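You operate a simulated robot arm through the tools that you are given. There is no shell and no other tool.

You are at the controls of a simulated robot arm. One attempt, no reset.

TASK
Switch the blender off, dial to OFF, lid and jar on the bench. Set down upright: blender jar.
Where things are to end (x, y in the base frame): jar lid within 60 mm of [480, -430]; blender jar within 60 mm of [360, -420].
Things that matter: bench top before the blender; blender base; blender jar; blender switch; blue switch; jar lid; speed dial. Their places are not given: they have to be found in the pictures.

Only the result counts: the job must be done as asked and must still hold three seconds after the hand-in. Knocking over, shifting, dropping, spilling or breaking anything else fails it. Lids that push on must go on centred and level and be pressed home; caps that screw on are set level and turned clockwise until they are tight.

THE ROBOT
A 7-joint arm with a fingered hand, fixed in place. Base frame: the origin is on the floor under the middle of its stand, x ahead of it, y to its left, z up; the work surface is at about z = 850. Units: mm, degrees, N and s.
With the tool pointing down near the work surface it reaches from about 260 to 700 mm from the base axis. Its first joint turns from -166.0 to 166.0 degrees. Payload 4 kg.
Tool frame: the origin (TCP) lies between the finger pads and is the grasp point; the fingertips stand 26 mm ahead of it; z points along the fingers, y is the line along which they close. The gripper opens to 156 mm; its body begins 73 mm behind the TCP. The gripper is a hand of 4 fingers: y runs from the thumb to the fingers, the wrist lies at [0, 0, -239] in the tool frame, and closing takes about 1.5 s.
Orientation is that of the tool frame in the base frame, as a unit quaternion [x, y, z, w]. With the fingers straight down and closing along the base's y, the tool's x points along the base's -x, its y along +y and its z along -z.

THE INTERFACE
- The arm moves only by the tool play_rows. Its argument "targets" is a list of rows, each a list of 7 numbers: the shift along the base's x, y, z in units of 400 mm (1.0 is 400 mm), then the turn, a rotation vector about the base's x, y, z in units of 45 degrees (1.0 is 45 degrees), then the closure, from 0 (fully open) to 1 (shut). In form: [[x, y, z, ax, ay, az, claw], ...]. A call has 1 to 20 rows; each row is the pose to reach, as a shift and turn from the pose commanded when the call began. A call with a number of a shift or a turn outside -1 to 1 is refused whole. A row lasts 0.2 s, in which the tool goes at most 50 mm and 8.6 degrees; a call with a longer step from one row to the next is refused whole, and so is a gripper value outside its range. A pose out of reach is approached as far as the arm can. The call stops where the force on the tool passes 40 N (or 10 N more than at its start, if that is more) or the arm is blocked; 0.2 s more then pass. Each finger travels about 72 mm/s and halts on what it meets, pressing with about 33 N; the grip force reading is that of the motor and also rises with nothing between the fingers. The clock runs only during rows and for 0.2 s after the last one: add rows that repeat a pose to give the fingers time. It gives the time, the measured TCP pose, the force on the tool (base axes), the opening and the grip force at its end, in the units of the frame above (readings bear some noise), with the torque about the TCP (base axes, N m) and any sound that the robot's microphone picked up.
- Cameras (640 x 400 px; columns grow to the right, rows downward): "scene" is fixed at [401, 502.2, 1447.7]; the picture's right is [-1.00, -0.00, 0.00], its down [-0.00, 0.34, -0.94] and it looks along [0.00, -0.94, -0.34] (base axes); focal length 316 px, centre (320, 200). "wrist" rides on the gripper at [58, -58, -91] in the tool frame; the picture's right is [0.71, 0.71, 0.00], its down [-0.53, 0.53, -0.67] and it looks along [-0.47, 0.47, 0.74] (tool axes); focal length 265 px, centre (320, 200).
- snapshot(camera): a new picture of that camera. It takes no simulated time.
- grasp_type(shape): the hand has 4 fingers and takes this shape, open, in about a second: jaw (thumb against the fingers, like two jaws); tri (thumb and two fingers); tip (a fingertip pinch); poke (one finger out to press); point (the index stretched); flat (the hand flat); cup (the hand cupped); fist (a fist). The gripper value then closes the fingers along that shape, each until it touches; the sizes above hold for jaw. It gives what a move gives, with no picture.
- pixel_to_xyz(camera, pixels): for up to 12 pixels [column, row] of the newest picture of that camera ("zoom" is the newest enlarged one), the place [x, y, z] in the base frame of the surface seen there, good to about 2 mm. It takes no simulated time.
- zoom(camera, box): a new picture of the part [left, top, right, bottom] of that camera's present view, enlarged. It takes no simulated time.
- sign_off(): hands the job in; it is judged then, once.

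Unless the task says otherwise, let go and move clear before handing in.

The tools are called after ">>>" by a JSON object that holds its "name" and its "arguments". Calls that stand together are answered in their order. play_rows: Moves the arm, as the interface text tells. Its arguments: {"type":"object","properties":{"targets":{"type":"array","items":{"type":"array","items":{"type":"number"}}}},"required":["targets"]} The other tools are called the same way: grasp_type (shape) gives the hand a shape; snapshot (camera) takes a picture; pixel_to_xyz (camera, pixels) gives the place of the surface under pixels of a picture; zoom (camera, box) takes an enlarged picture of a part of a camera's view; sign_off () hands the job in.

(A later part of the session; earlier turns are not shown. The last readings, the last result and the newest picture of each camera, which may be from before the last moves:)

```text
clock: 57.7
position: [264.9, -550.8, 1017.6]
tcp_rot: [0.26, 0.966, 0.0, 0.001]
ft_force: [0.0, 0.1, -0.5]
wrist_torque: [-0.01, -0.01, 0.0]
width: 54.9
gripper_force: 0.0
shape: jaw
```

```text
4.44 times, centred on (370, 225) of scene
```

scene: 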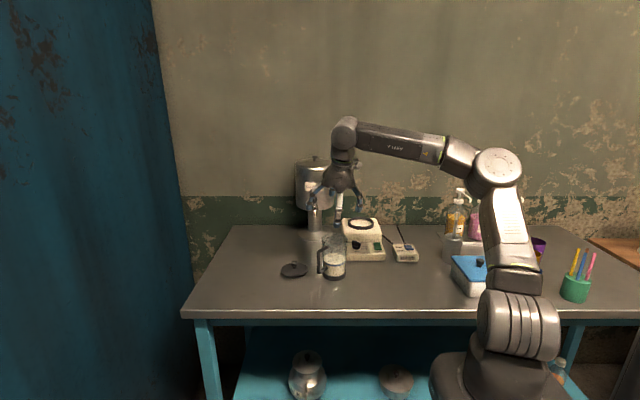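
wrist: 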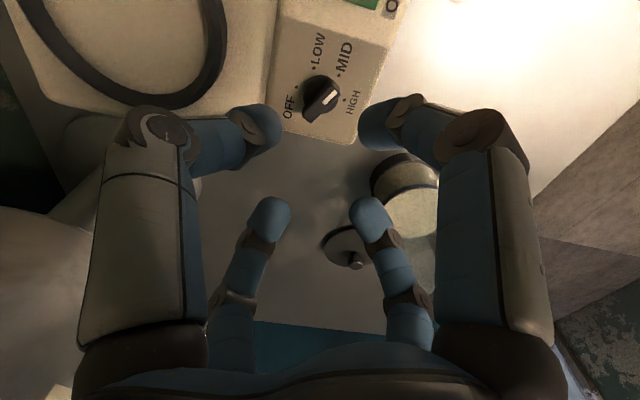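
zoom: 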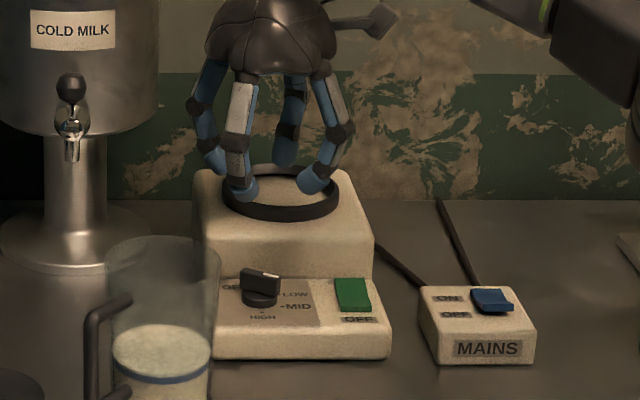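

The wrist camera now sees the dial at (322, 97). I'll zoom in to measure the bar's direction and centre exactly.

>>> {"name": "zoom", "arguments": {"camera": "wrist", "box": [272, 30, 382, 140]}}

>>> {"name": "pixel_to_xyz", "arguments": {"camera": "wrist", "pixels": [[332, 94], [322, 103], [318, 112], [337, 90], [308, 115], [328, 98], [297, 87], [314, 68], [339, 74], [346, 99]]}}

```text
3.64 times, centred on (327, 85) of wrist
```

zoom: 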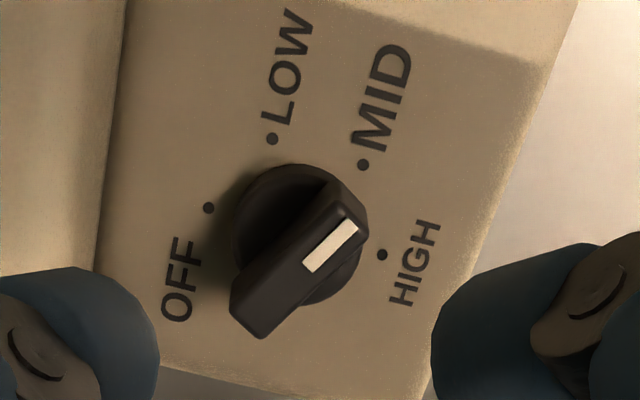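

```text
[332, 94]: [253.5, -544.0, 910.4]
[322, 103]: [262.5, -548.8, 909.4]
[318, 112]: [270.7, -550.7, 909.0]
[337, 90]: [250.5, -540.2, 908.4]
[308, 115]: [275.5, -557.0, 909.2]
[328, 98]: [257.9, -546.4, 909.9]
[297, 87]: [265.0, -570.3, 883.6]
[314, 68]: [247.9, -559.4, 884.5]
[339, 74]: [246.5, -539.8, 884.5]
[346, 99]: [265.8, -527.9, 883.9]
```

I'll sample the white mark's ends and the bar's top corners in this zoom.

>>> {"name": "pixel_to_xyz", "arguments": {"camera": "zoom", "pixels": [[350, 226], [311, 265], [333, 200], [360, 232], [237, 285], [266, 318], [290, 240], [318, 272], [285, 280], [345, 215], [250, 305]]}}

```text
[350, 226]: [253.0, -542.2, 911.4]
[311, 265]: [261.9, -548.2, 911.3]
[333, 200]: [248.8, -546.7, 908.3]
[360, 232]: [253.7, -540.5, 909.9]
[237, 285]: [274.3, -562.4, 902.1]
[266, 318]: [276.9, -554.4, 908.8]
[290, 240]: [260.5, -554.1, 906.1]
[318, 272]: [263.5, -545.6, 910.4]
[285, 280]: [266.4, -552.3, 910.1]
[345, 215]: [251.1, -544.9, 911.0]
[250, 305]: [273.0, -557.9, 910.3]
```

The bar points at ~150° (MID) about the centre (265, -549.3). I'll check the clearance to the raised block behind the dial before descending.

>>> {"name": "zoom", "arguments": {"camera": "scene", "box": [340, 210, 400, 265]}}

>>> {"name": "pixel_to_xyz", "arguments": {"camera": "zoom", "pixels": [[240, 190], [240, 180], [240, 170], [240, 160], [240, 150], [240, 140], [240, 130], [240, 200], [180, 170], [180, 150], [180, 190]]}}

```text
7.27 times, centred on (370, 238) of scene
```

zoom: 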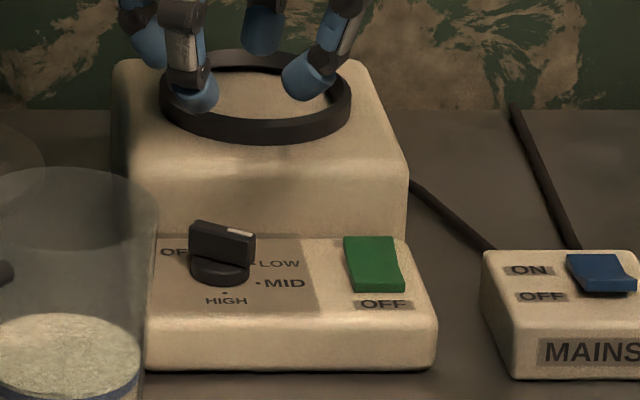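

```text
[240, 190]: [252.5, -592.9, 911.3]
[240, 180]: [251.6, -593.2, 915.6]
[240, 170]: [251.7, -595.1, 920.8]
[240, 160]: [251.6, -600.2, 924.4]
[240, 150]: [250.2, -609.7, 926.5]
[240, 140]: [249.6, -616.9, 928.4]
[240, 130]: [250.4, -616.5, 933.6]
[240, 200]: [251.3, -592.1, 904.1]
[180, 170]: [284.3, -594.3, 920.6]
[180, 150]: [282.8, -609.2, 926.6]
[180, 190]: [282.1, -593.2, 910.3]
```

The block's front face is at y ≈ -592.5 with its top at z 926, only 43 mm from the dial centre, so a full jaw grasp would be tight. Pushing the bar round with a single finger looks safer; I'll rise and look at the "point" shape's clearance.

>>> {"name": "play_rows", "arguments": {"targets": [[0, 0.05, 0.05, 0, 0, 0, 0.65], [0, 0.1, 0.15, 0, 0, 0, 0.65], [0, 0.15, 0.2, 0, 0, 0, 0.65], [0, 0.15, 0.2, 0, 0, 0, 0.65]]}}

>>> {"name": "grasp_type", "arguments": {"shape": "point"}}

>>> {"name": "zoom", "arguments": {"camera": "scene", "box": [330, 140, 410, 240]}}

>>> {"name": "snapshot", "arguments": {"camera": "wrist"}}

```text
clock: 58.7
position: [265.1, -489.6, 1098.7]
tcp_rot: [0.259, 0.966, -0.001, 0.001]
ft_force: [0.1, 0.2, -0.8]
wrist_torque: [0.01, 0.01, 0.0]
width: 55.1
gripper_force: 0.0
shape: jaw
```

```text
clock: 59.6
position: [265.1, -491.2, 1098.7]
tcp_rot: [0.259, 0.966, 0.0, 0.001]
ft_force: [-0.7, -0.5, -0.5]
wrist_torque: [-0.04, 0.02, 0.0]
width: 0.0
gripper_force: 0.0
shape: point
```

```text
4.00 times, centred on (370, 190) of scene
```

zoom: 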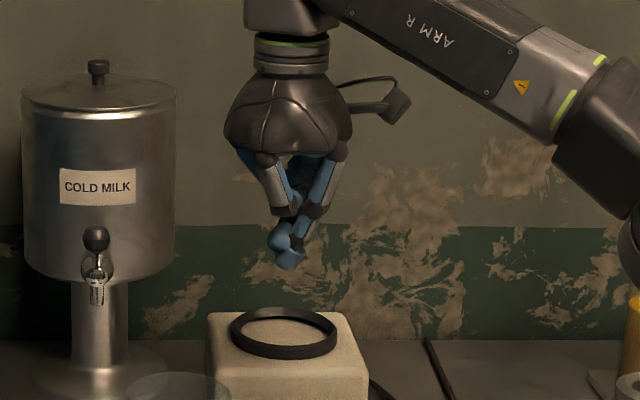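

```text
taken
```

wrist: 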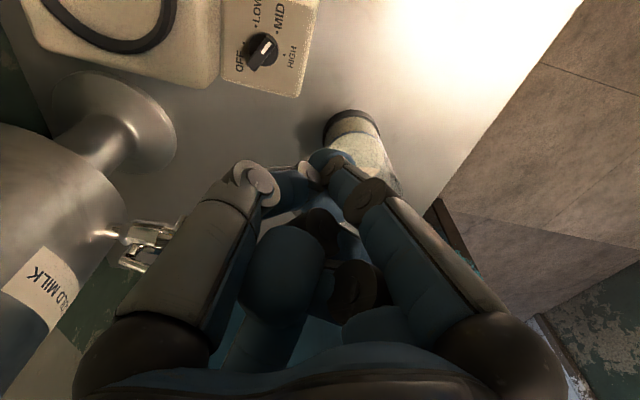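

"Point" is much more compact: the finger tips end near (290, 262) with the others folded inside. I'll zoom in to measure the tip.

>>> {"name": "zoom", "arguments": {"camera": "scene", "box": [345, 170, 385, 215]}}

>>> {"name": "pixel_to_xyz", "arguments": {"camera": "zoom", "pixels": [[280, 310], [300, 320], [310, 300], [270, 290], [280, 240], [250, 240], [300, 240], [330, 240], [260, 300], [300, 330]]}}

>>> {"name": "zoom", "arguments": {"camera": "wrist", "box": [220, 110, 420, 240]}}

>>> {"name": "pixel_to_xyz", "arguments": {"camera": "zoom", "pixels": [[330, 140], [360, 150], [400, 170], [250, 220], [310, 190], [350, 170], [330, 220], [290, 210]]}}

```text
8.89 times, centred on (365, 192) of scene
```

zoom: 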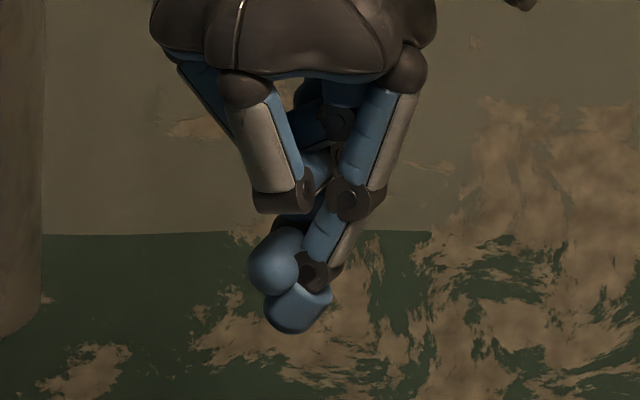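

```text
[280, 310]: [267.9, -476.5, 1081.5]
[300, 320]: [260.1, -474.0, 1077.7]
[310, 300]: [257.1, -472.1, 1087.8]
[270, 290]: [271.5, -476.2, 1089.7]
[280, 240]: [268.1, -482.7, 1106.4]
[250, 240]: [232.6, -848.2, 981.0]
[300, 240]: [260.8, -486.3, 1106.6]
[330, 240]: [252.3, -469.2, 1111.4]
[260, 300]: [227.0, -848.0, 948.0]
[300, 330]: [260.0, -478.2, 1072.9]
```

```text
3.08 times, centred on (320, 175) of wrist
```

zoom: 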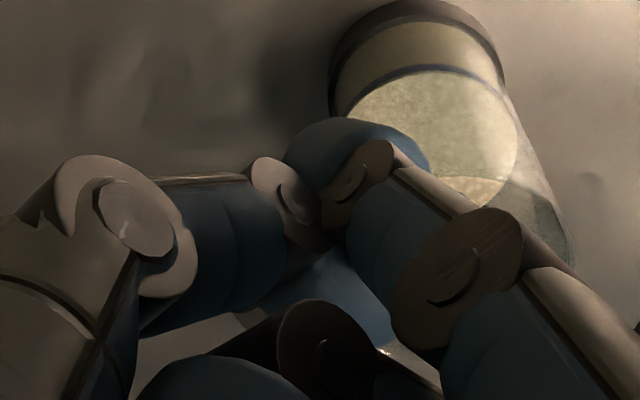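

```text
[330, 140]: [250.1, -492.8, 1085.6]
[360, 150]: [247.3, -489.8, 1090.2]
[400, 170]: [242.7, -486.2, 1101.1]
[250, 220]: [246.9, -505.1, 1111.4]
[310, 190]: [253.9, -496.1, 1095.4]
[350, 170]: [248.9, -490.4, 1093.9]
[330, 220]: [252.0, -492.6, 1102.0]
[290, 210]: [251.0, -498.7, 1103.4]
```

"Point" bundles two fingertips, and single-finger pushing would load the base sideways; a jaw grasp turns the dial with pure torque. I'll measure the jaw's true outer profile at a 47 mm opening (yaw 0, fingers in silhouette) to check clearance to the block.

>>> {"name": "grasp_type", "arguments": {"shape": "jaw"}}

>>> {"name": "play_rows", "arguments": {"targets": [[0, 0, 0, 0, 0, 0.167, 0.2], [0, 0, 0, 0, 0, 0.333, 0.4], [0, 0, 0, 0, 0, 0.5, 0.6], [0, 0, 0, 0, 0, 0.6667, 0.7], [0, 0, 0, 0, 0, 0.6667, 0.7], [0, 0, 0, 0, 0, 0.6667, 0.7], [0, 0, 0, 0, 0, 0.6667, 0.7]]}}

>>> {"name": "zoom", "arguments": {"camera": "scene", "box": [338, 165, 388, 215]}}

```text
clock: 60.5
position: [263.9, -491.2, 1099.5]
tcp_rot: [0.259, 0.966, 0.0, 0.001]
ft_force: [0.4, -0.7, 0.6]
wrist_torque: [-0.01, -0.03, -0.02]
width: 155.7
gripper_force: 0.1
shape: jaw
```

```text
clock: 62.1
position: [265.3, -490.4, 1100.7]
tcp_rot: [0.0, 1.0, 0.0, 0.0]
ft_force: [0.2, -1.0, -0.2]
wrist_torque: [-0.01, -0.01, -0.01]
width: 47.1
gripper_force: 0.0
shape: jaw
```

```text
8.00 times, centred on (363, 190) of scene
```

zoom: 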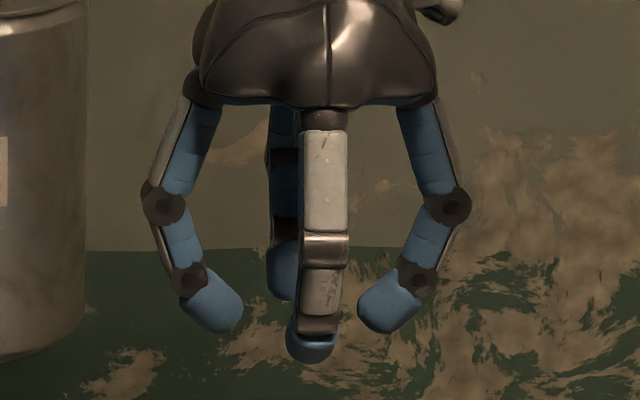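

The fingertips look lower than 26 mm below the TCP at this opening. I'll query the silhouette points to get the true profile.

>>> {"name": "pixel_to_xyz", "arguments": {"camera": "zoom", "pixels": [[220, 328], [385, 328], [235, 318], [190, 300], [183, 285], [172, 270], [155, 230], [143, 190], [150, 205], [312, 355], [310, 340], [285, 295]]}}

```text
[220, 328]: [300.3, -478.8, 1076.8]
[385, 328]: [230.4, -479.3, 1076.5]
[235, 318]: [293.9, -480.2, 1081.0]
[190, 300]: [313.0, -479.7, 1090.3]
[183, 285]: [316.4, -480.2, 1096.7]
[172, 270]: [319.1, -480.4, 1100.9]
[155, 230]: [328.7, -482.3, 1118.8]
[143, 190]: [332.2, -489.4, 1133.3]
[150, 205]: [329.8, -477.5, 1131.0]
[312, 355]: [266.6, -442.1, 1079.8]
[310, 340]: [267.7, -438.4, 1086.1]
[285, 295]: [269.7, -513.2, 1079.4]
```

The outer profile reaches ~59 mm at block-top height, so the jaw would strike the block. The "point" shape is better: only its index tip reaches below the TCP. I'll turn to yaw -60° (so the index leans away from the block), then take that shape.

>>> {"name": "play_rows", "arguments": {"targets": [[0, 0, 0, 0, 0, -0.1667, 0.7], [0, 0, 0, 0, 0, -0.3333, 0.7], [0, 0, 0, 0, 0, -0.5, 0.7], [0, 0, 0, 0, 0, -0.6667, 0.7]]}}

>>> {"name": "play_rows", "arguments": {"targets": [[0, 0, 0, 0, 0, -0.1667, 0.7], [0, 0, 0, 0, 0, -0.3333, 0.7], [0, 0, 0, 0, 0, -0.5, 0.7], [0, 0, 0, 0, 0, -0.6667, 0.7], [0, 0, 0, 0, 0, -0.6667, 0.7]]}}

>>> {"name": "grasp_type", "arguments": {"shape": "point"}}

>>> {"name": "zoom", "arguments": {"camera": "scene", "box": [345, 170, 385, 215]}}

>>> {"name": "snapshot", "arguments": {"camera": "wrist"}}

```text
clock: 63.1
position: [266.6, -490.0, 1101.1]
tcp_rot: [0.26, 0.966, 0.0, 0.001]
ft_force: [-0.2, -0.2, -0.2]
wrist_torque: [-0.02, -0.01, -0.03]
width: 47.1
gripper_force: 0.0
shape: jaw
```

```text
clock: 64.3
position: [264.8, -490.1, 1100.4]
tcp_rot: [0.501, 0.866, 0.0, 0.001]
ft_force: [0.0, 0.2, -0.3]
wrist_torque: [0.0, 0.01, -0.04]
width: 47.1
gripper_force: 0.0
shape: jaw
```

```text
clock: 65.2
position: [265.7, -490.6, 1099.4]
tcp_rot: [0.499, 0.866, 0.0, 0.001]
ft_force: [-1.2, -0.8, -0.4]
wrist_torque: [-0.01, 0.01, -0.02]
width: 0.1
gripper_force: 0.0
shape: point
```

```text
8.89 times, centred on (365, 192) of scene
```

zoom: 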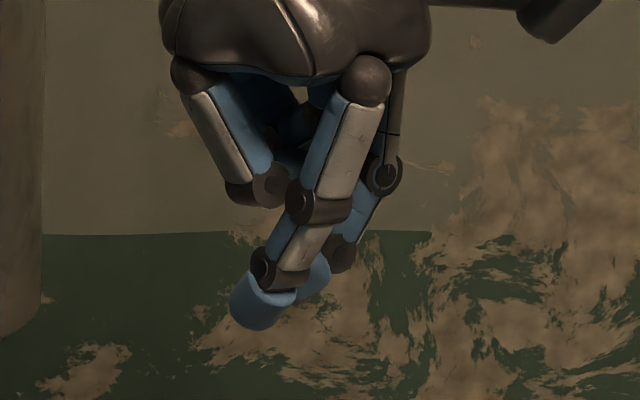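

```text
taken
```

wrist: 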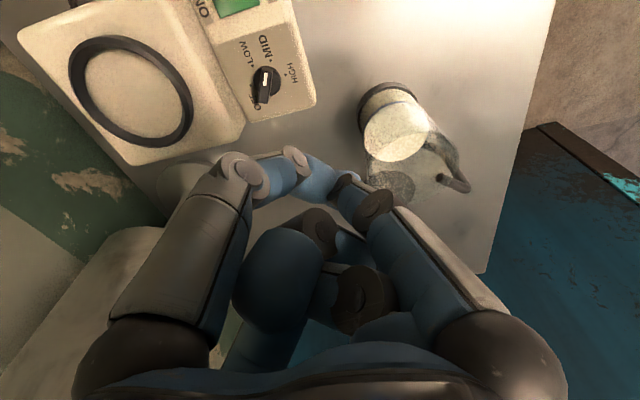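

The index tip is now at the front, lowest at (262, 305), with the thumb tip behind-right (320, 280). I'll measure them.

>>> {"name": "pixel_to_xyz", "arguments": {"camera": "zoom", "pixels": [[235, 300], [262, 300], [290, 305], [262, 325], [245, 315], [280, 320], [322, 275], [325, 290], [310, 298], [265, 270], [250, 290]]}}

>>> {"name": "zoom", "arguments": {"camera": "wrist", "box": [230, 120, 400, 230]}}

>>> {"name": "pixel_to_xyz", "arguments": {"camera": "zoom", "pixels": [[300, 140], [330, 150], [360, 160], [300, 190], [340, 200], [380, 170], [270, 160], [400, 200]]}}

```text
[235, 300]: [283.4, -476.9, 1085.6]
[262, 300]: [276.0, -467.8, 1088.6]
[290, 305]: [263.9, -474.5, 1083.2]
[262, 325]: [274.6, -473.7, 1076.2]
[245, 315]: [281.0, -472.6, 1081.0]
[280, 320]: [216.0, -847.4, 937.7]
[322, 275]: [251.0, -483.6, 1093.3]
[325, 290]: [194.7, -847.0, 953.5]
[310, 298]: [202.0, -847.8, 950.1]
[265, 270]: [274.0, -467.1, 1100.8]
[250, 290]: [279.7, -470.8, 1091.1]
```

```text
3.64 times, centred on (315, 175) of wrist
```

zoom: 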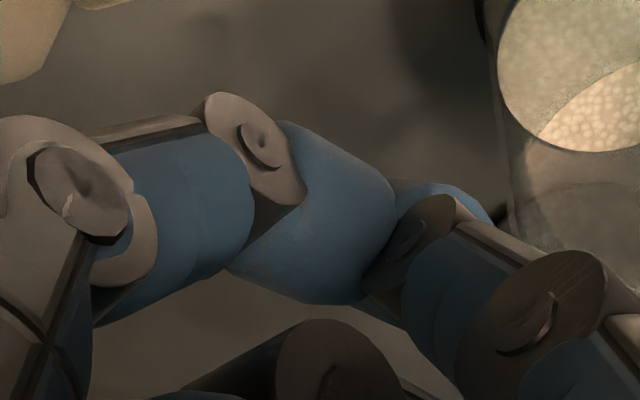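

```text
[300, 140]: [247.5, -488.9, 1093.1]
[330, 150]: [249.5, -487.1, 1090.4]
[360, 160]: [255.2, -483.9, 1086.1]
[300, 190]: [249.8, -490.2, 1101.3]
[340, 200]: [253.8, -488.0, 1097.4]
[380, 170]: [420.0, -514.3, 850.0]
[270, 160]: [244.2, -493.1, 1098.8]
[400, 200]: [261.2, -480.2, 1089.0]
```

This time the index and thumb tips lie side by side, so "point" is not usable as a clean pusher. A fully closed jaw makes a compact, centred bundle instead; I'll form it at yaw -45° and measure its size.

>>> {"name": "grasp_type", "arguments": {"shape": "jaw"}}

>>> {"name": "play_rows", "arguments": {"targets": [[0, 0, 0, 0, 0, 0.1667, 0.3], [0, 0, 0, 0, 0, 0.3333, 0.6], [0, 0, 0, 0, 0, 0.3333, 0.9], [0, 0, 0, 0, 0, 0.3333, 1], [0, 0, 0, 0, 0, 0.3333, 1], [0, 0, 0, 0, 0, 0.3333, 1], [0, 0, 0, 0, 0, 0.3333, 1], [0, 0, 0, 0, 0, 0.3333, 1]]}}

>>> {"name": "zoom", "arguments": {"camera": "scene", "box": [345, 170, 385, 215]}}

>>> {"name": "snapshot", "arguments": {"camera": "wrist"}}

```text
clock: 66.1
position: [264.9, -489.5, 1099.6]
tcp_rot: [0.5, 0.866, -0.001, 0.001]
ft_force: [0.1, 0.3, 0.3]
wrist_torque: [0.0, 0.03, 0.0]
width: 156.0
gripper_force: 0.0
shape: jaw
```

```text
clock: 67.9
position: [265.4, -490.3, 1100.4]
tcp_rot: [0.383, 0.924, 0.0, 0.001]
ft_force: [-0.5, 0.3, 0.2]
wrist_torque: [0.01, 0.0, 0.01]
width: 0.0
gripper_force: 33.1
shape: jaw
```

```text
8.89 times, centred on (365, 192) of scene
```

zoom: 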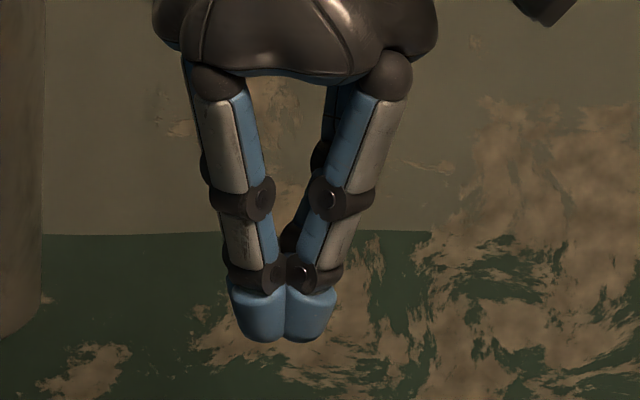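

```text
taken
```

wrist: 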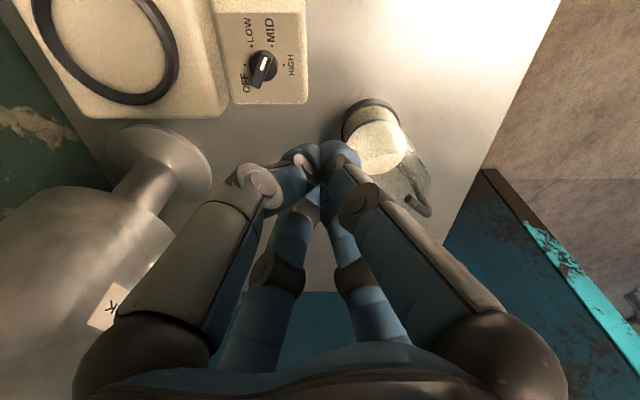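

The closed bundle shows a flat, square 2×2 face about 40 mm wide (230–338 px). I'll confirm its size and tip height.

>>> {"name": "pixel_to_xyz", "arguments": {"camera": "zoom", "pixels": [[232, 298], [336, 298], [240, 325], [330, 325], [260, 338], [305, 338], [222, 250], [345, 255], [260, 310], [305, 310], [208, 180], [378, 180]]}}

```text
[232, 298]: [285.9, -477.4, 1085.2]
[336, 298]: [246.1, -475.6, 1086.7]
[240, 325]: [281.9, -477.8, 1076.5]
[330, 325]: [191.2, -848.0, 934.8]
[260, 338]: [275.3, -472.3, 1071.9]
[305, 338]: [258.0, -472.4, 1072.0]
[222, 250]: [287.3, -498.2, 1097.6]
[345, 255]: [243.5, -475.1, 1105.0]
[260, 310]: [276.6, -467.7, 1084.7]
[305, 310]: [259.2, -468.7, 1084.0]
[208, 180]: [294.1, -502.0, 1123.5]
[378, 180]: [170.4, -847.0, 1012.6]
```

The bundle is a 40 mm square block: half-width 20, tips 30 mm below the TCP. I'll use its flat face as a paddle: turn to yaw -75° so the face is parallel to the bar, and come down beside the bar's front (trailing) side.

>>> {"name": "play_rows", "arguments": {"targets": [[0.008, -0.02, -0.05, 0, 0, -0.1667, 1], [0.016, -0.04, -0.12, 0, 0, -0.3333, 1], [0.024, -0.06, -0.2, 0, 0, -0.5, 1], [0.03, -0.074, -0.3, 0, 0, -0.6667, 1], [0.03, -0.074, -0.33, 0, 0, -0.6667, 1], [0.03, -0.074, -0.33, 0, 0, -0.6667, 1]]}}

>>> {"name": "zoom", "arguments": {"camera": "scene", "box": [335, 200, 405, 265]}}

>>> {"name": "snapshot", "arguments": {"camera": "wrist"}}

```text
clock: 69.3
position: [277.8, -520.6, 968.1]
tcp_rot: [0.609, 0.793, -0.001, 0.001]
ft_force: [-0.5, -0.6, -0.2]
wrist_torque: [-0.01, 0.0, 0.01]
width: 0.0
gripper_force: 33.0
shape: jaw
```

```text
6.15 times, centred on (370, 232) of scene
```

zoom: 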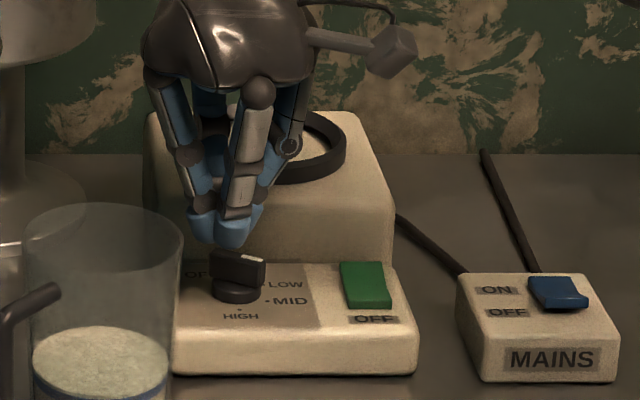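

```text
taken
```

wrist: 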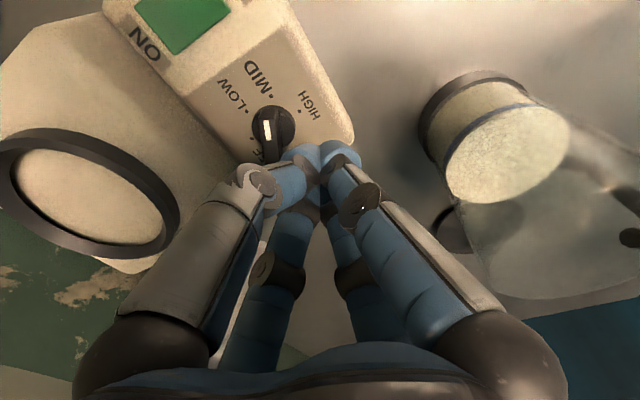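

The bundle hangs in front of the bar as planned. I'll descend to TCP z ≈ 927 (tips ~897, just above the dial's round foot at 894).

>>> {"name": "play_rows", "arguments": {"targets": [[0, 0, -0.04, 0, 0, 0, 1], [0, 0, -0.07, 0, 0, 0, 1], [0, 0, -0.085, 0, 0, 0, 1], [0, 0, -0.095, 0, 0, 0, 1], [0, 0, -0.1025, 0, 0, 0, 1], [0, 0, -0.1025, 0, 0, 0, 1]]}}

>>> {"name": "zoom", "arguments": {"camera": "scene", "box": [345, 220, 395, 265]}}

>>> {"name": "snapshot", "arguments": {"camera": "wrist"}}

```text
clock: 70.7
position: [276.8, -518.9, 926.5]
tcp_rot: [0.609, 0.793, 0.0, 0.0]
ft_force: [0.1, 0.1, -0.3]
wrist_torque: [-0.01, -0.03, -0.04]
width: 0.0
gripper_force: 33.6
shape: jaw
```

```text
8.89 times, centred on (370, 242) of scene
```

zoom: 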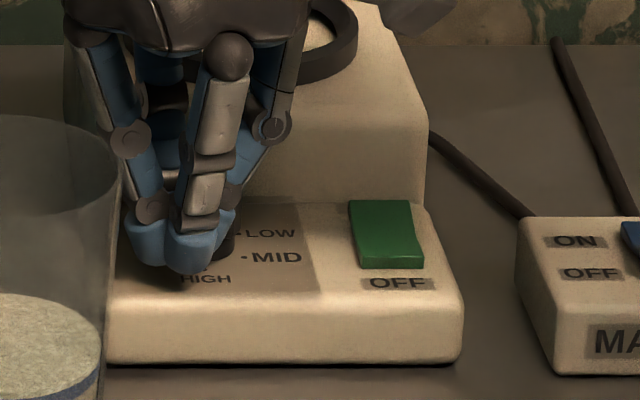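

```text
taken
```

wrist: 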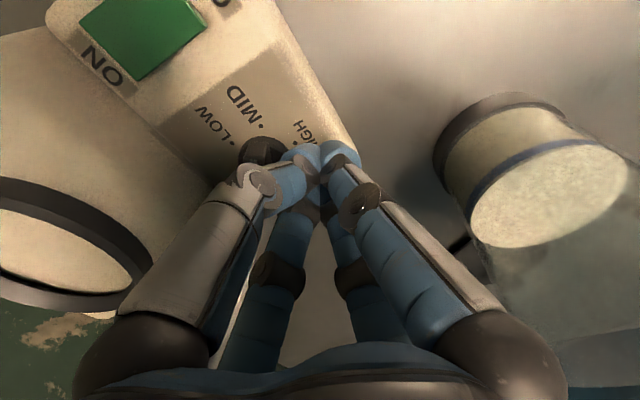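

No contact on the way down. I'll press the face gently against the bar, 6 mm along (-0.5, -0.866).

>>> {"name": "play_rows", "arguments": {"targets": [[-0.003, -0.005, 0, 0, 0, 0, 1], [-0.006, -0.0105, 0, 0, 0, 0, 1], [-0.0085, -0.015, 0, 0, 0, 0, 1]]}}

>>> {"name": "zoom", "arguments": {"camera": "wrist", "box": [190, 80, 390, 200]}}

```text
clock: 71.5
position: [272.8, -525.3, 927.1]
tcp_rot: [0.608, 0.794, 0.0, 0.0]
ft_force: [0.1, 0.9, 0.2]
wrist_torque: [-0.01, -0.02, -0.01]
width: 0.0
gripper_force: 33.2
shape: jaw
```

```text
3.20 times, centred on (290, 140) of wrist
```

zoom: 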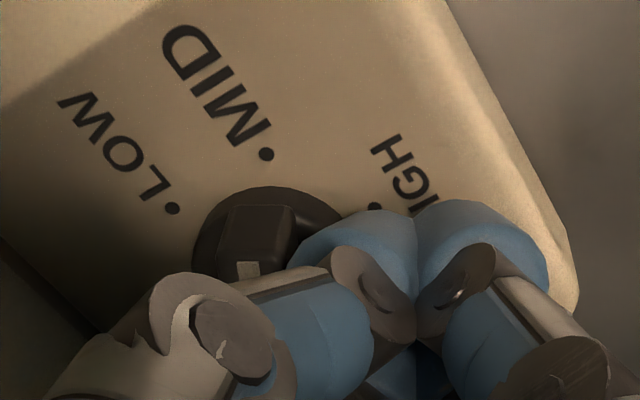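

The face is just about touching the bar (left fingertip at (300, 250) beside the bar at (270, 240)). I'll rotate the hand rigidly about the dial axis by 20° and check.

>>> {"name": "play_rows", "arguments": {"targets": [[-0.0053, 0.0015, 0, 0, 0, 0.1111, 1], [-0.0107, 0.00255, 0, 0, 0, 0.2222, 1], [-0.0162, 0.0031, 0, 0, 0, 0.3333, 1], [-0.0217, 0.0032, 0, 0, 0, 0.4444, 1]]}}

>>> {"name": "snapshot", "arguments": {"camera": "wrist"}}

>>> {"name": "zoom", "arguments": {"camera": "scene", "box": [345, 220, 395, 265]}}

```text
clock: 72.5
position: [264.2, -523.4, 926.7]
tcp_rot: [0.461, 0.887, 0.0, 0.0]
ft_force: [0.3, -0.3, 0.0]
wrist_torque: [-0.01, 0.0, 0.0]
width: 0.1
gripper_force: 32.8
shape: jaw
```

```text
taken
```

wrist: 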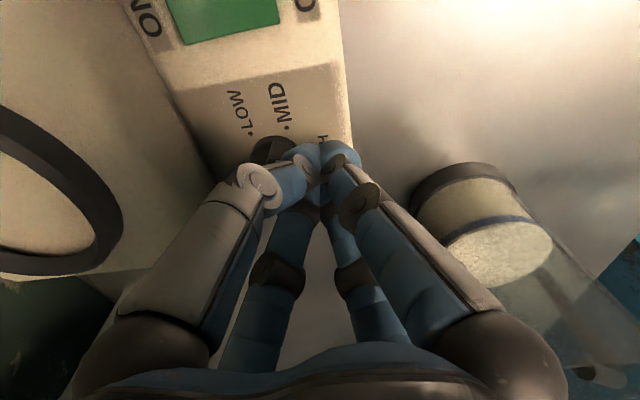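

```text
8.89 times, centred on (370, 242) of scene
```

zoom: 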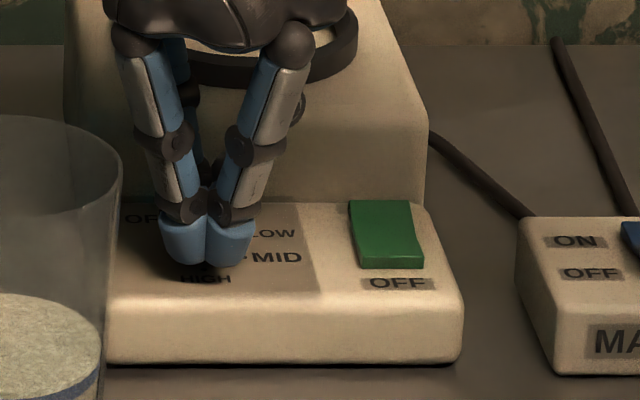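

Forces stay near zero. I'll zoom in the wrist view to see whether the bar has turned.

>>> {"name": "zoom", "arguments": {"camera": "wrist", "box": [200, 80, 380, 200]}}

```text
3.33 times, centred on (290, 140) of wrist
```

zoom: 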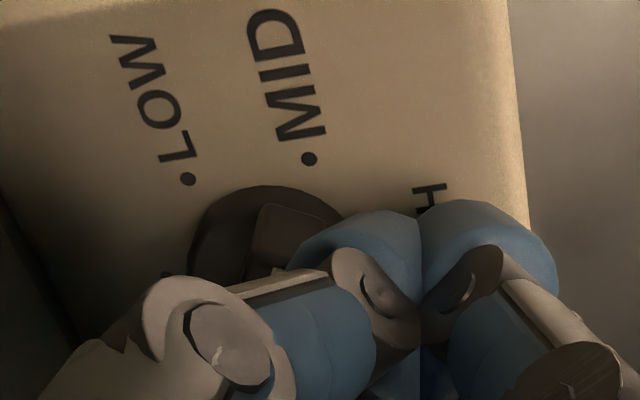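

The bar's visible end lies at (250–340, 205–270) in this zoom; I'll sample coordinates on it to get its present angle.

>>> {"name": "pixel_to_xyz", "arguments": {"camera": "zoom", "pixels": [[265, 215], [300, 215], [330, 215], [258, 240], [290, 235], [310, 235], [252, 268], [275, 262], [225, 220], [250, 195], [188, 180], [308, 160]]}}

>>> {"name": "zoom", "arguments": {"camera": "scene", "box": [355, 230, 380, 260]}}

```text
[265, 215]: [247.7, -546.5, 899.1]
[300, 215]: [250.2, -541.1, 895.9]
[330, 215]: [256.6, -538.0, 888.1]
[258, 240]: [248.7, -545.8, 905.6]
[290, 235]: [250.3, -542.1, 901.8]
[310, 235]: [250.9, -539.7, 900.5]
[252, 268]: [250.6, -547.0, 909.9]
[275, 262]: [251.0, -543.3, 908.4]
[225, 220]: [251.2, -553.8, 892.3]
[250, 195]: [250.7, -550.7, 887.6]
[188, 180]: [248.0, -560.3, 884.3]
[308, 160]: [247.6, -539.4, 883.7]
```

```text
13.33 times, centred on (368, 245) of scene
```

zoom: 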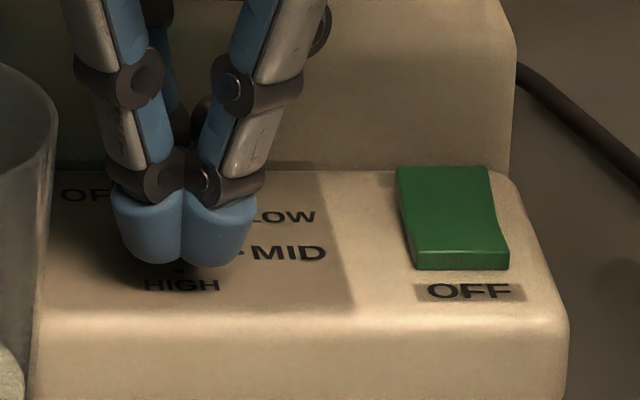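

The bar's end face centre is near (249.4, -543), i.e. about 155–158°, barely moved. I'll check where the fingertips actually are.

>>> {"name": "pixel_to_xyz", "arguments": {"camera": "zoom", "pixels": [[118, 215], [255, 215], [150, 255], [220, 258], [185, 225], [145, 230], [220, 230], [248, 240], [130, 245], [190, 262]]}}

```text
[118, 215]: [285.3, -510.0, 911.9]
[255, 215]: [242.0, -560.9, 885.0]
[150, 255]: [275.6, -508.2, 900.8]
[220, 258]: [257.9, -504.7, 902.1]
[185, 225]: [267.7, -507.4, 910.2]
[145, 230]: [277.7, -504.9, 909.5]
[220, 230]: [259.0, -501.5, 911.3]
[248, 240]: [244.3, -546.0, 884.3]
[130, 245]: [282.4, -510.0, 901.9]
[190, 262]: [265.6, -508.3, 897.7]
```

The fingertip face should just be meeting the bar's corner now. I'll rotate another 20° about the dial axis and check again.

>>> {"name": "play_rows", "arguments": {"targets": [[-0.0055, -0.0004, 0, 0, 0, 0.1111, 1], [-0.011, -0.0013, 0, 0, 0, 0.2222, 1], [-0.0163, -0.0026, 0, 0, 0, 0.3333, 1], [-0.0215, -0.0044, 0, 0, 0, 0.4444, 1]]}}

>>> {"name": "zoom", "arguments": {"camera": "wrist", "box": [200, 80, 380, 200]}}

>>> {"name": "zoom", "arguments": {"camera": "scene", "box": [350, 225, 390, 262]}}

```text
clock: 73.5
position: [256.2, -526.1, 926.3]
tcp_rot: [0.301, 0.954, 0.0, 0.002]
ft_force: [0.7, 0.5, -0.6]
wrist_torque: [-0.01, 0.02, -0.02]
width: 0.0
gripper_force: 33.0
shape: jaw
```

```text
3.33 times, centred on (290, 140) of wrist
```

zoom: 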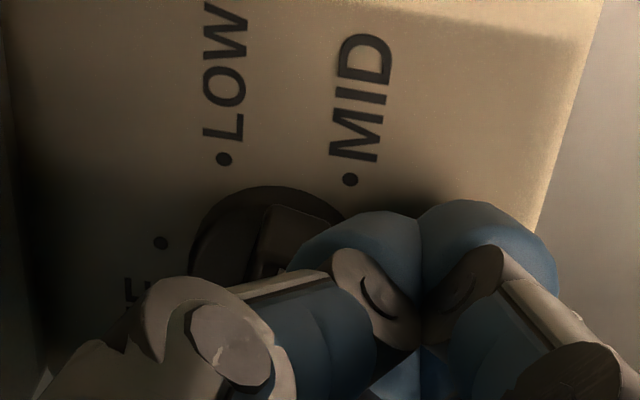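

```text
10.81 times, centred on (370, 244) of scene
```

zoom: 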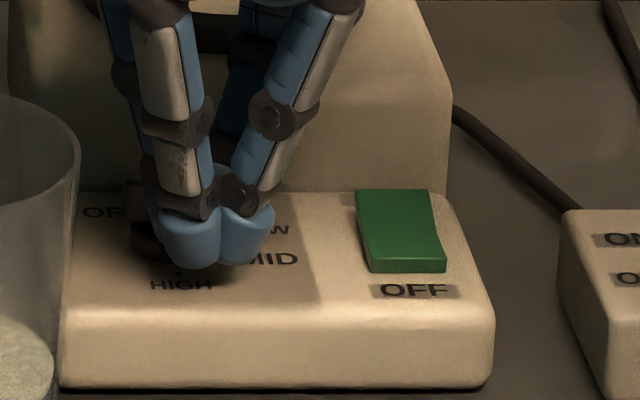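

The bar's end now lies between LOW (223, 158) and MID (350, 178), so it is turning with the hand. I'll measure and continue.

>>> {"name": "zoom", "arguments": {"camera": "wrist", "box": [200, 80, 380, 200]}}

>>> {"name": "pixel_to_xyz", "arguments": {"camera": "zoom", "pixels": [[268, 215], [300, 220], [320, 225], [260, 240], [290, 245], [305, 245], [252, 275], [270, 265], [285, 265]]}}

```text
3.33 times, centred on (290, 140) of wrist
```

zoom: 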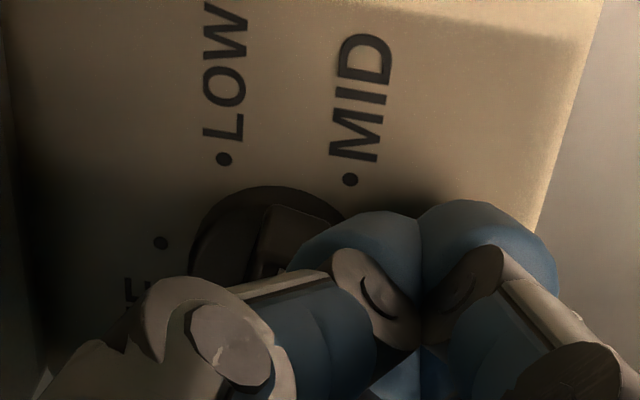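

```text
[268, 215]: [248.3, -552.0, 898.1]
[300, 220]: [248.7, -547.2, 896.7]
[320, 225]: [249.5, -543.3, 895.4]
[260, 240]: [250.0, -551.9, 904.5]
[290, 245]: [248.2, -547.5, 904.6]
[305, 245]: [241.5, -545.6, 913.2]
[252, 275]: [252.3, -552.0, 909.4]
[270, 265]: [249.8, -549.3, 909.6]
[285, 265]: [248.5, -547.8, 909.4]
```

The bar is at ~173° while the hand's face is at 190°, so it lags by ~16° because only the corner touches. I'll press the face in 4 mm and continue rotating another 40°.

>>> {"name": "play_rows", "arguments": {"targets": [[0.001, -0.005, 0, 0, 0, 0, 1], [0.002, -0.0105, 0, 0, 0, 0, 1], [-0.0021, -0.0125, 0, 0, 0, 0.1111, 1], [-0.006, -0.015, 0, 0, 0, 0.2222, 1], [-0.0098, -0.0177, 0, 0, 0, 0.3333, 1], [-0.0133, -0.0208, 0, 0, 0, 0.4444, 1], [-0.0164, -0.024, 0, 0, 0, 0.5556, 1], [-0.0193, -0.0275, 0, 0, 0, 0.6667, 1], [-0.0218, -0.0315, 0, 0, 0, 0.7778, 1], [-0.024, -0.0355, 0, 0, 0, 0.8889, 1]]}}

>>> {"name": "zoom", "arguments": {"camera": "wrist", "box": [200, 80, 380, 200]}}

>>> {"name": "zoom", "arguments": {"camera": "scene", "box": [350, 225, 390, 262]}}

```text
clock: 75.7
position: [246.7, -539.9, 926.8]
tcp_rot: [-0.044, 0.999, -0.001, 0.001]
ft_force: [-0.5, 1.0, 0.1]
wrist_torque: [0.01, 0.03, -0.01]
width: 0.0
gripper_force: 33.5
shape: jaw
```

```text
3.33 times, centred on (290, 140) of wrist
```

zoom: 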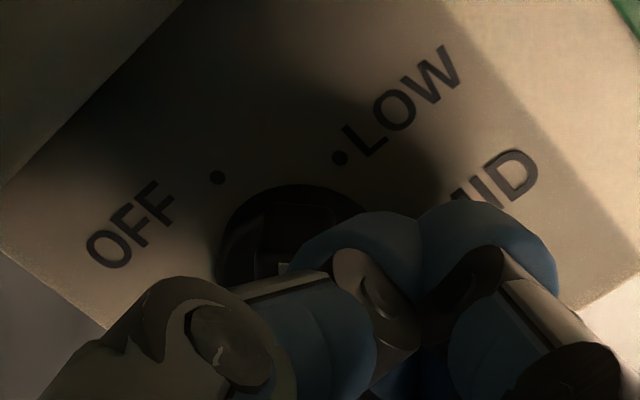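

```text
10.81 times, centred on (370, 244) of scene
```

zoom: 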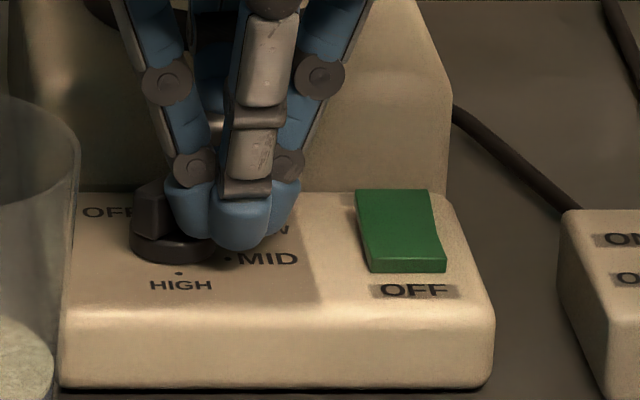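

The bar now points between LOW (340, 157) and OFF (218, 177). I'll sample it to see its present angle before the last 40°.

>>> {"name": "zoom", "arguments": {"camera": "wrist", "box": [240, 115, 320, 170]}}

>>> {"name": "pixel_to_xyz", "arguments": {"camera": "wrist", "pixels": [[280, 146], [286, 146], [292, 144], [276, 160], [282, 160], [286, 158], [278, 152], [288, 150], [284, 142], [292, 140]]}}

```text
7.27 times, centred on (280, 142) of wrist
```

zoom: 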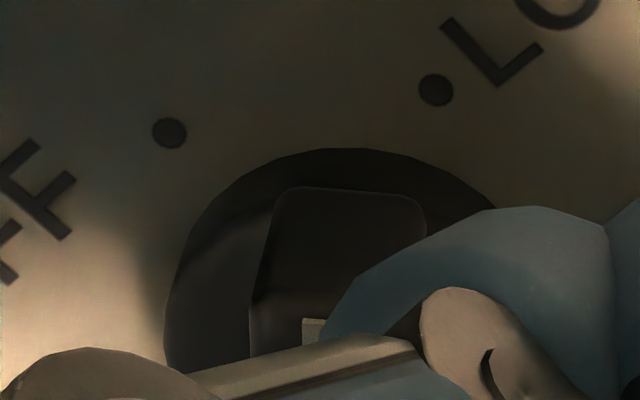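

```text
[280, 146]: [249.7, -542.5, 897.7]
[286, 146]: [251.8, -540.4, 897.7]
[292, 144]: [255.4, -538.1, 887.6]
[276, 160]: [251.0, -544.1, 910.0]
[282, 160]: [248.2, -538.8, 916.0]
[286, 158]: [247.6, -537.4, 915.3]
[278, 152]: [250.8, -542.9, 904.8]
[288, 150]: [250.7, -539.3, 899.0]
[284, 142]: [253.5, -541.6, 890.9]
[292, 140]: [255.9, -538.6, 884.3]
```

Those numbers belong to the older wrist snapshot, so I'll query the newest zoom instead.

>>> {"name": "pixel_to_xyz", "arguments": {"camera": "zoom", "pixels": [[285, 200], [350, 200], [410, 205], [262, 280], [330, 260], [360, 250], [312, 330], [265, 330], [170, 132], [435, 90]]}}

```text
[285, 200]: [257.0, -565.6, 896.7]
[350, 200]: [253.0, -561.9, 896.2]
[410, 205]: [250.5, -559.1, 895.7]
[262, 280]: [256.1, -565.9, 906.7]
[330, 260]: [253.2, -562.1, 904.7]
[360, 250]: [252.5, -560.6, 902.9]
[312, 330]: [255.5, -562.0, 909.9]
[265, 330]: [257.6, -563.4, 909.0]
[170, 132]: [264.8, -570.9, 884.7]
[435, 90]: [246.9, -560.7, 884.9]
```

The bar is at ~227°, only 3° behind the hand's face. I'll do the final 40° of rotation toward OFF.

>>> {"name": "play_rows", "arguments": {"targets": [[-0.0019, -0.0042, 0, 0, 0, 0.1111, 1], [-0.0033, -0.0086, 0, 0, 0, 0.2222, 1], [-0.0044, -0.0131, 0, 0, 0, 0.3333, 1], [-0.0051, -0.0176, 0, 0, 0, 0.4444, 1], [-0.0055, -0.0222, 0, 0, 0, 0.5556, 1], [-0.0054, -0.0268, 0, 0, 0, 0.6667, 1], [-0.0049, -0.0314, 0, 0, 0, 0.7778, 1], [-0.004, -0.0359, 0, 0, 0, 0.8889, 1]]}}

>>> {"name": "zoom", "arguments": {"camera": "wrist", "box": [200, 80, 360, 200]}}

>>> {"name": "zoom", "arguments": {"camera": "scene", "box": [350, 225, 390, 262]}}

```text
clock: 77.5
position: [246.2, -554.6, 926.4]
tcp_rot: [-0.383, 0.924, 0.0, 0.001]
ft_force: [-0.4, 0.0, -0.2]
wrist_torque: [0.01, -0.01, 0.01]
width: 0.0
gripper_force: 33.2
shape: jaw
```

```text
3.33 times, centred on (280, 140) of wrist
```

zoom: 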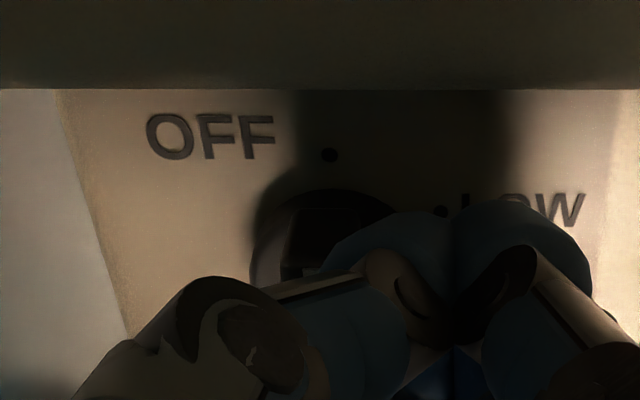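

```text
10.81 times, centred on (370, 244) of scene
```

zoom: 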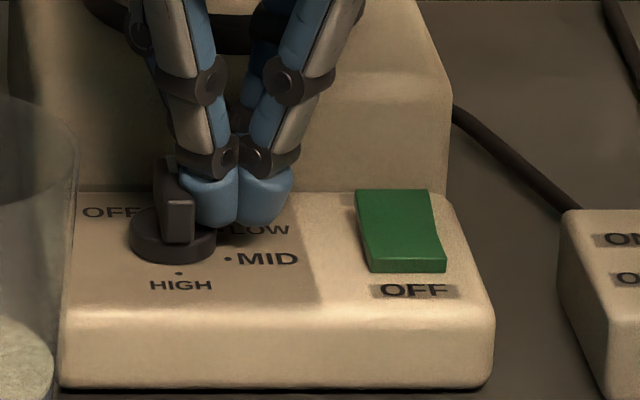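

The bar now points nearly straight back toward the OFF dot (330, 155). I'll measure its angle.

>>> {"name": "zoom", "arguments": {"camera": "wrist", "box": [240, 110, 320, 170]}}

>>> {"name": "pixel_to_xyz", "arguments": {"camera": "zoom", "pixels": [[310, 190], [350, 190], [400, 190], [440, 195], [300, 240], [340, 240], [290, 300], [400, 110], [330, 300]]}}

>>> {"name": "zoom", "arguments": {"camera": "scene", "box": [355, 232, 380, 255]}}

>>> {"name": "pixel_to_xyz", "arguments": {"camera": "zoom", "pixels": [[200, 130], [240, 130], [190, 200], [225, 200], [165, 90], [175, 60], [210, 190], [195, 110], [240, 190]]}}

```text
6.67 times, centred on (280, 140) of wrist
```

zoom: 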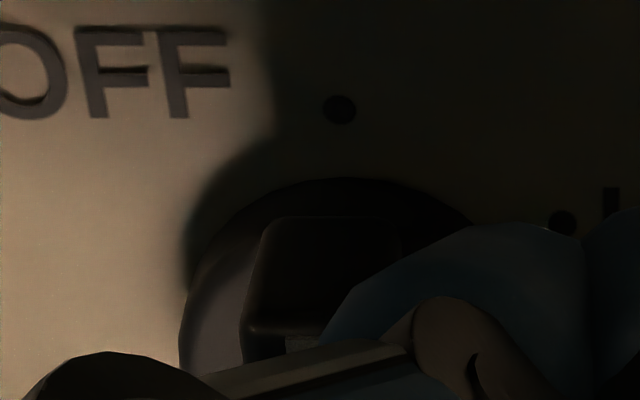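

```text
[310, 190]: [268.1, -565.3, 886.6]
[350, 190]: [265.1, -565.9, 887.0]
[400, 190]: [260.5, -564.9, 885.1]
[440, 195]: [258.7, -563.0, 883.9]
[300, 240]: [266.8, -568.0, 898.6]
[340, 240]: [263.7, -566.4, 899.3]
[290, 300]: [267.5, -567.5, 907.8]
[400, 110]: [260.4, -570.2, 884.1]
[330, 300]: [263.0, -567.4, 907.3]
```

```text
16.00 times, centred on (368, 244) of scene
```

zoom: 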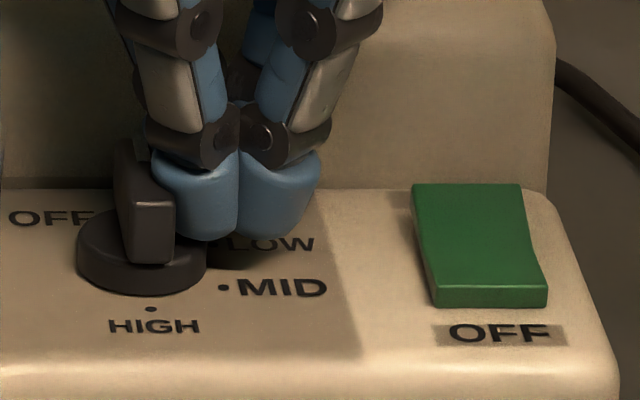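

```text
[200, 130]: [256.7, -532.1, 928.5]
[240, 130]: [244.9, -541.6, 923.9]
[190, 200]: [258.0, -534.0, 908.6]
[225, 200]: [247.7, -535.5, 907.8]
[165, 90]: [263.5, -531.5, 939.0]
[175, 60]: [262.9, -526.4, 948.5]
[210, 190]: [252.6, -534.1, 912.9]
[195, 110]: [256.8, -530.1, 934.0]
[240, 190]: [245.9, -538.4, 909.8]
```

The bar is close to 266–270°. I'll sample the tail end's face in the scene zoom for a second estimate.

>>> {"name": "pixel_to_xyz", "arguments": {"camera": "zoom", "pixels": [[135, 230], [150, 230], [168, 230], [122, 180], [118, 160], [128, 220], [145, 205], [165, 205], [120, 150], [140, 200]]}}

```text
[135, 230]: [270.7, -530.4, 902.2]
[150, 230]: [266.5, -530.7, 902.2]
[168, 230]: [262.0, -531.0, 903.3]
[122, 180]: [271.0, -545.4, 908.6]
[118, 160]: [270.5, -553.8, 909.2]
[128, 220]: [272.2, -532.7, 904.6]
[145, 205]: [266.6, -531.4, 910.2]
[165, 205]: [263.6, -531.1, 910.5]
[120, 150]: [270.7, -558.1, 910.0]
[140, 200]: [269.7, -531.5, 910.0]
```

The bar measures ~266.5°, about 3.5° short of OFF. I'll add a final 4° of rotation.

>>> {"name": "play_rows", "arguments": {"targets": [[0.0006, -0.002, 0, 0, 0, 0.05, 1], [0.0011, -0.0038, 0, 0, 0, 0.095, 1], [0.0011, -0.0038, 0, 0, 0, 0.095, 1]]}}

>>> {"name": "zoom", "arguments": {"camera": "scene", "box": [355, 232, 380, 255]}}

>>> {"name": "pixel_to_xyz", "arguments": {"camera": "zoom", "pixels": [[135, 230], [150, 230], [168, 230], [122, 180], [118, 160], [128, 220], [120, 150], [140, 200]]}}

```text
clock: 78.3
position: [245.6, -555.7, 927.0]
tcp_rot: [-0.417, 0.909, 0.001, 0.001]
ft_force: [-0.9, 1.0, 0.7]
wrist_torque: [-0.02, -0.03, 0.01]
width: 0.0
gripper_force: 33.2
shape: jaw
```

```text
16.00 times, centred on (368, 244) of scene
```

zoom: 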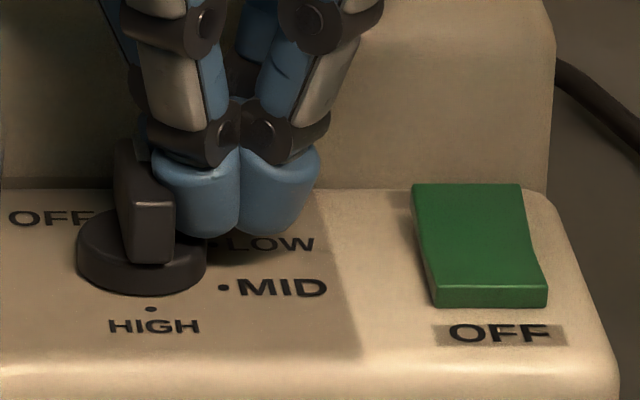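

```text
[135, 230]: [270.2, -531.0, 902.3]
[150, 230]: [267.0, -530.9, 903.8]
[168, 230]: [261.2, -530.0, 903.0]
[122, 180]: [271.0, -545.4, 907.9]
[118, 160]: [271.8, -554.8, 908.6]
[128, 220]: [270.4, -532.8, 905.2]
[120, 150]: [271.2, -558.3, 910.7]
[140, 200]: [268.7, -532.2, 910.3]
```

The bar is now at 270° within measurement noise. I'll back the hand away in -x, then rise, and inspect everything.

>>> {"name": "play_rows", "arguments": {"targets": [[-0.015, 0, 0, 0, 0, 0, 1], [-0.03, 0.005, 0.01, 0, 0, 0, 1], [-0.03, 0.01, 0.06, 0, 0, 0, 1], [-0.03, 0.03, 0.15, 0, 0, 0, 1], [-0.03, 0.08, 0.25, 0, 0, 0, 1], [-0.03, 0.15, 0.35, 0, 0, 0, 1], [-0.03, 0.2, 0.4, 0, 0, 0, 1], [-0.03, 0.2, 0.4, 0, 0, 0, 1]]}}

>>> {"name": "snapshot", "arguments": {"camera": "scene"}}

>>> {"name": "zoom", "arguments": {"camera": "scene", "box": [350, 230, 390, 262]}}

>>> {"name": "snapshot", "arguments": {"camera": "wrist"}}

```text
clock: 80.1
position: [233.1, -476.0, 1086.2]
tcp_rot: [-0.417, 0.909, 0.001, 0.001]
ft_force: [0.7, 0.9, -0.4]
wrist_torque: [0.01, 0.03, 0.01]
width: 0.0
gripper_force: 32.8
shape: jaw
```

```text
taken
```

scene: 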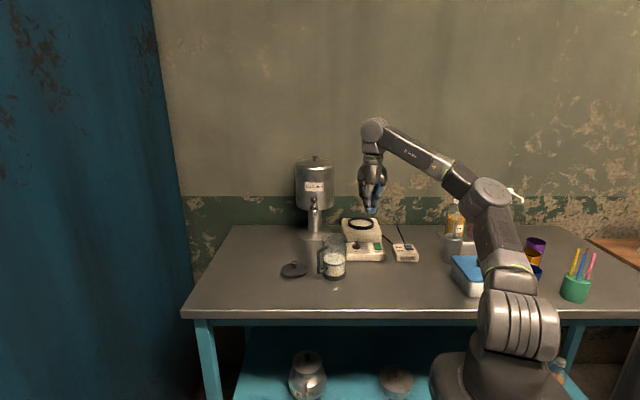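

```text
12.50 times, centred on (370, 246) of scene
```

zoom: 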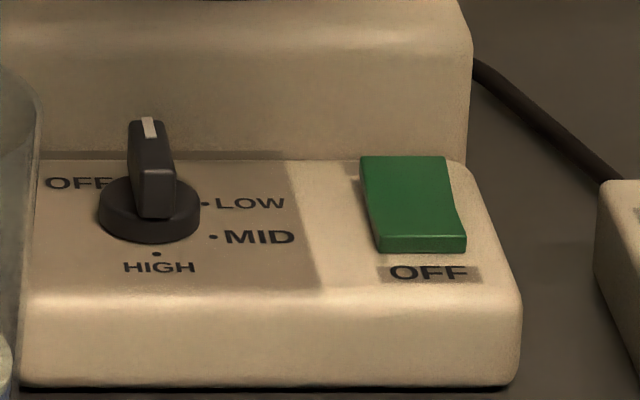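

```text
taken
```

wrist: 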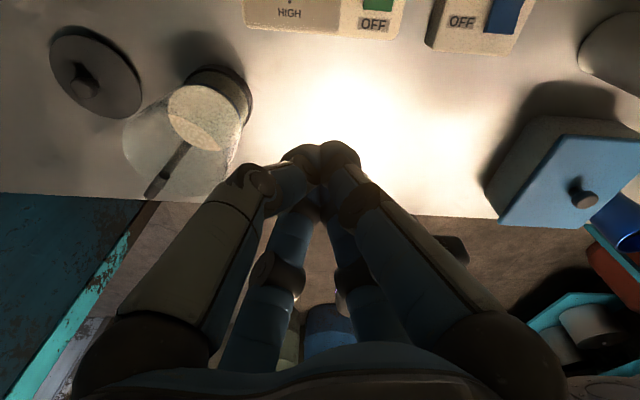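

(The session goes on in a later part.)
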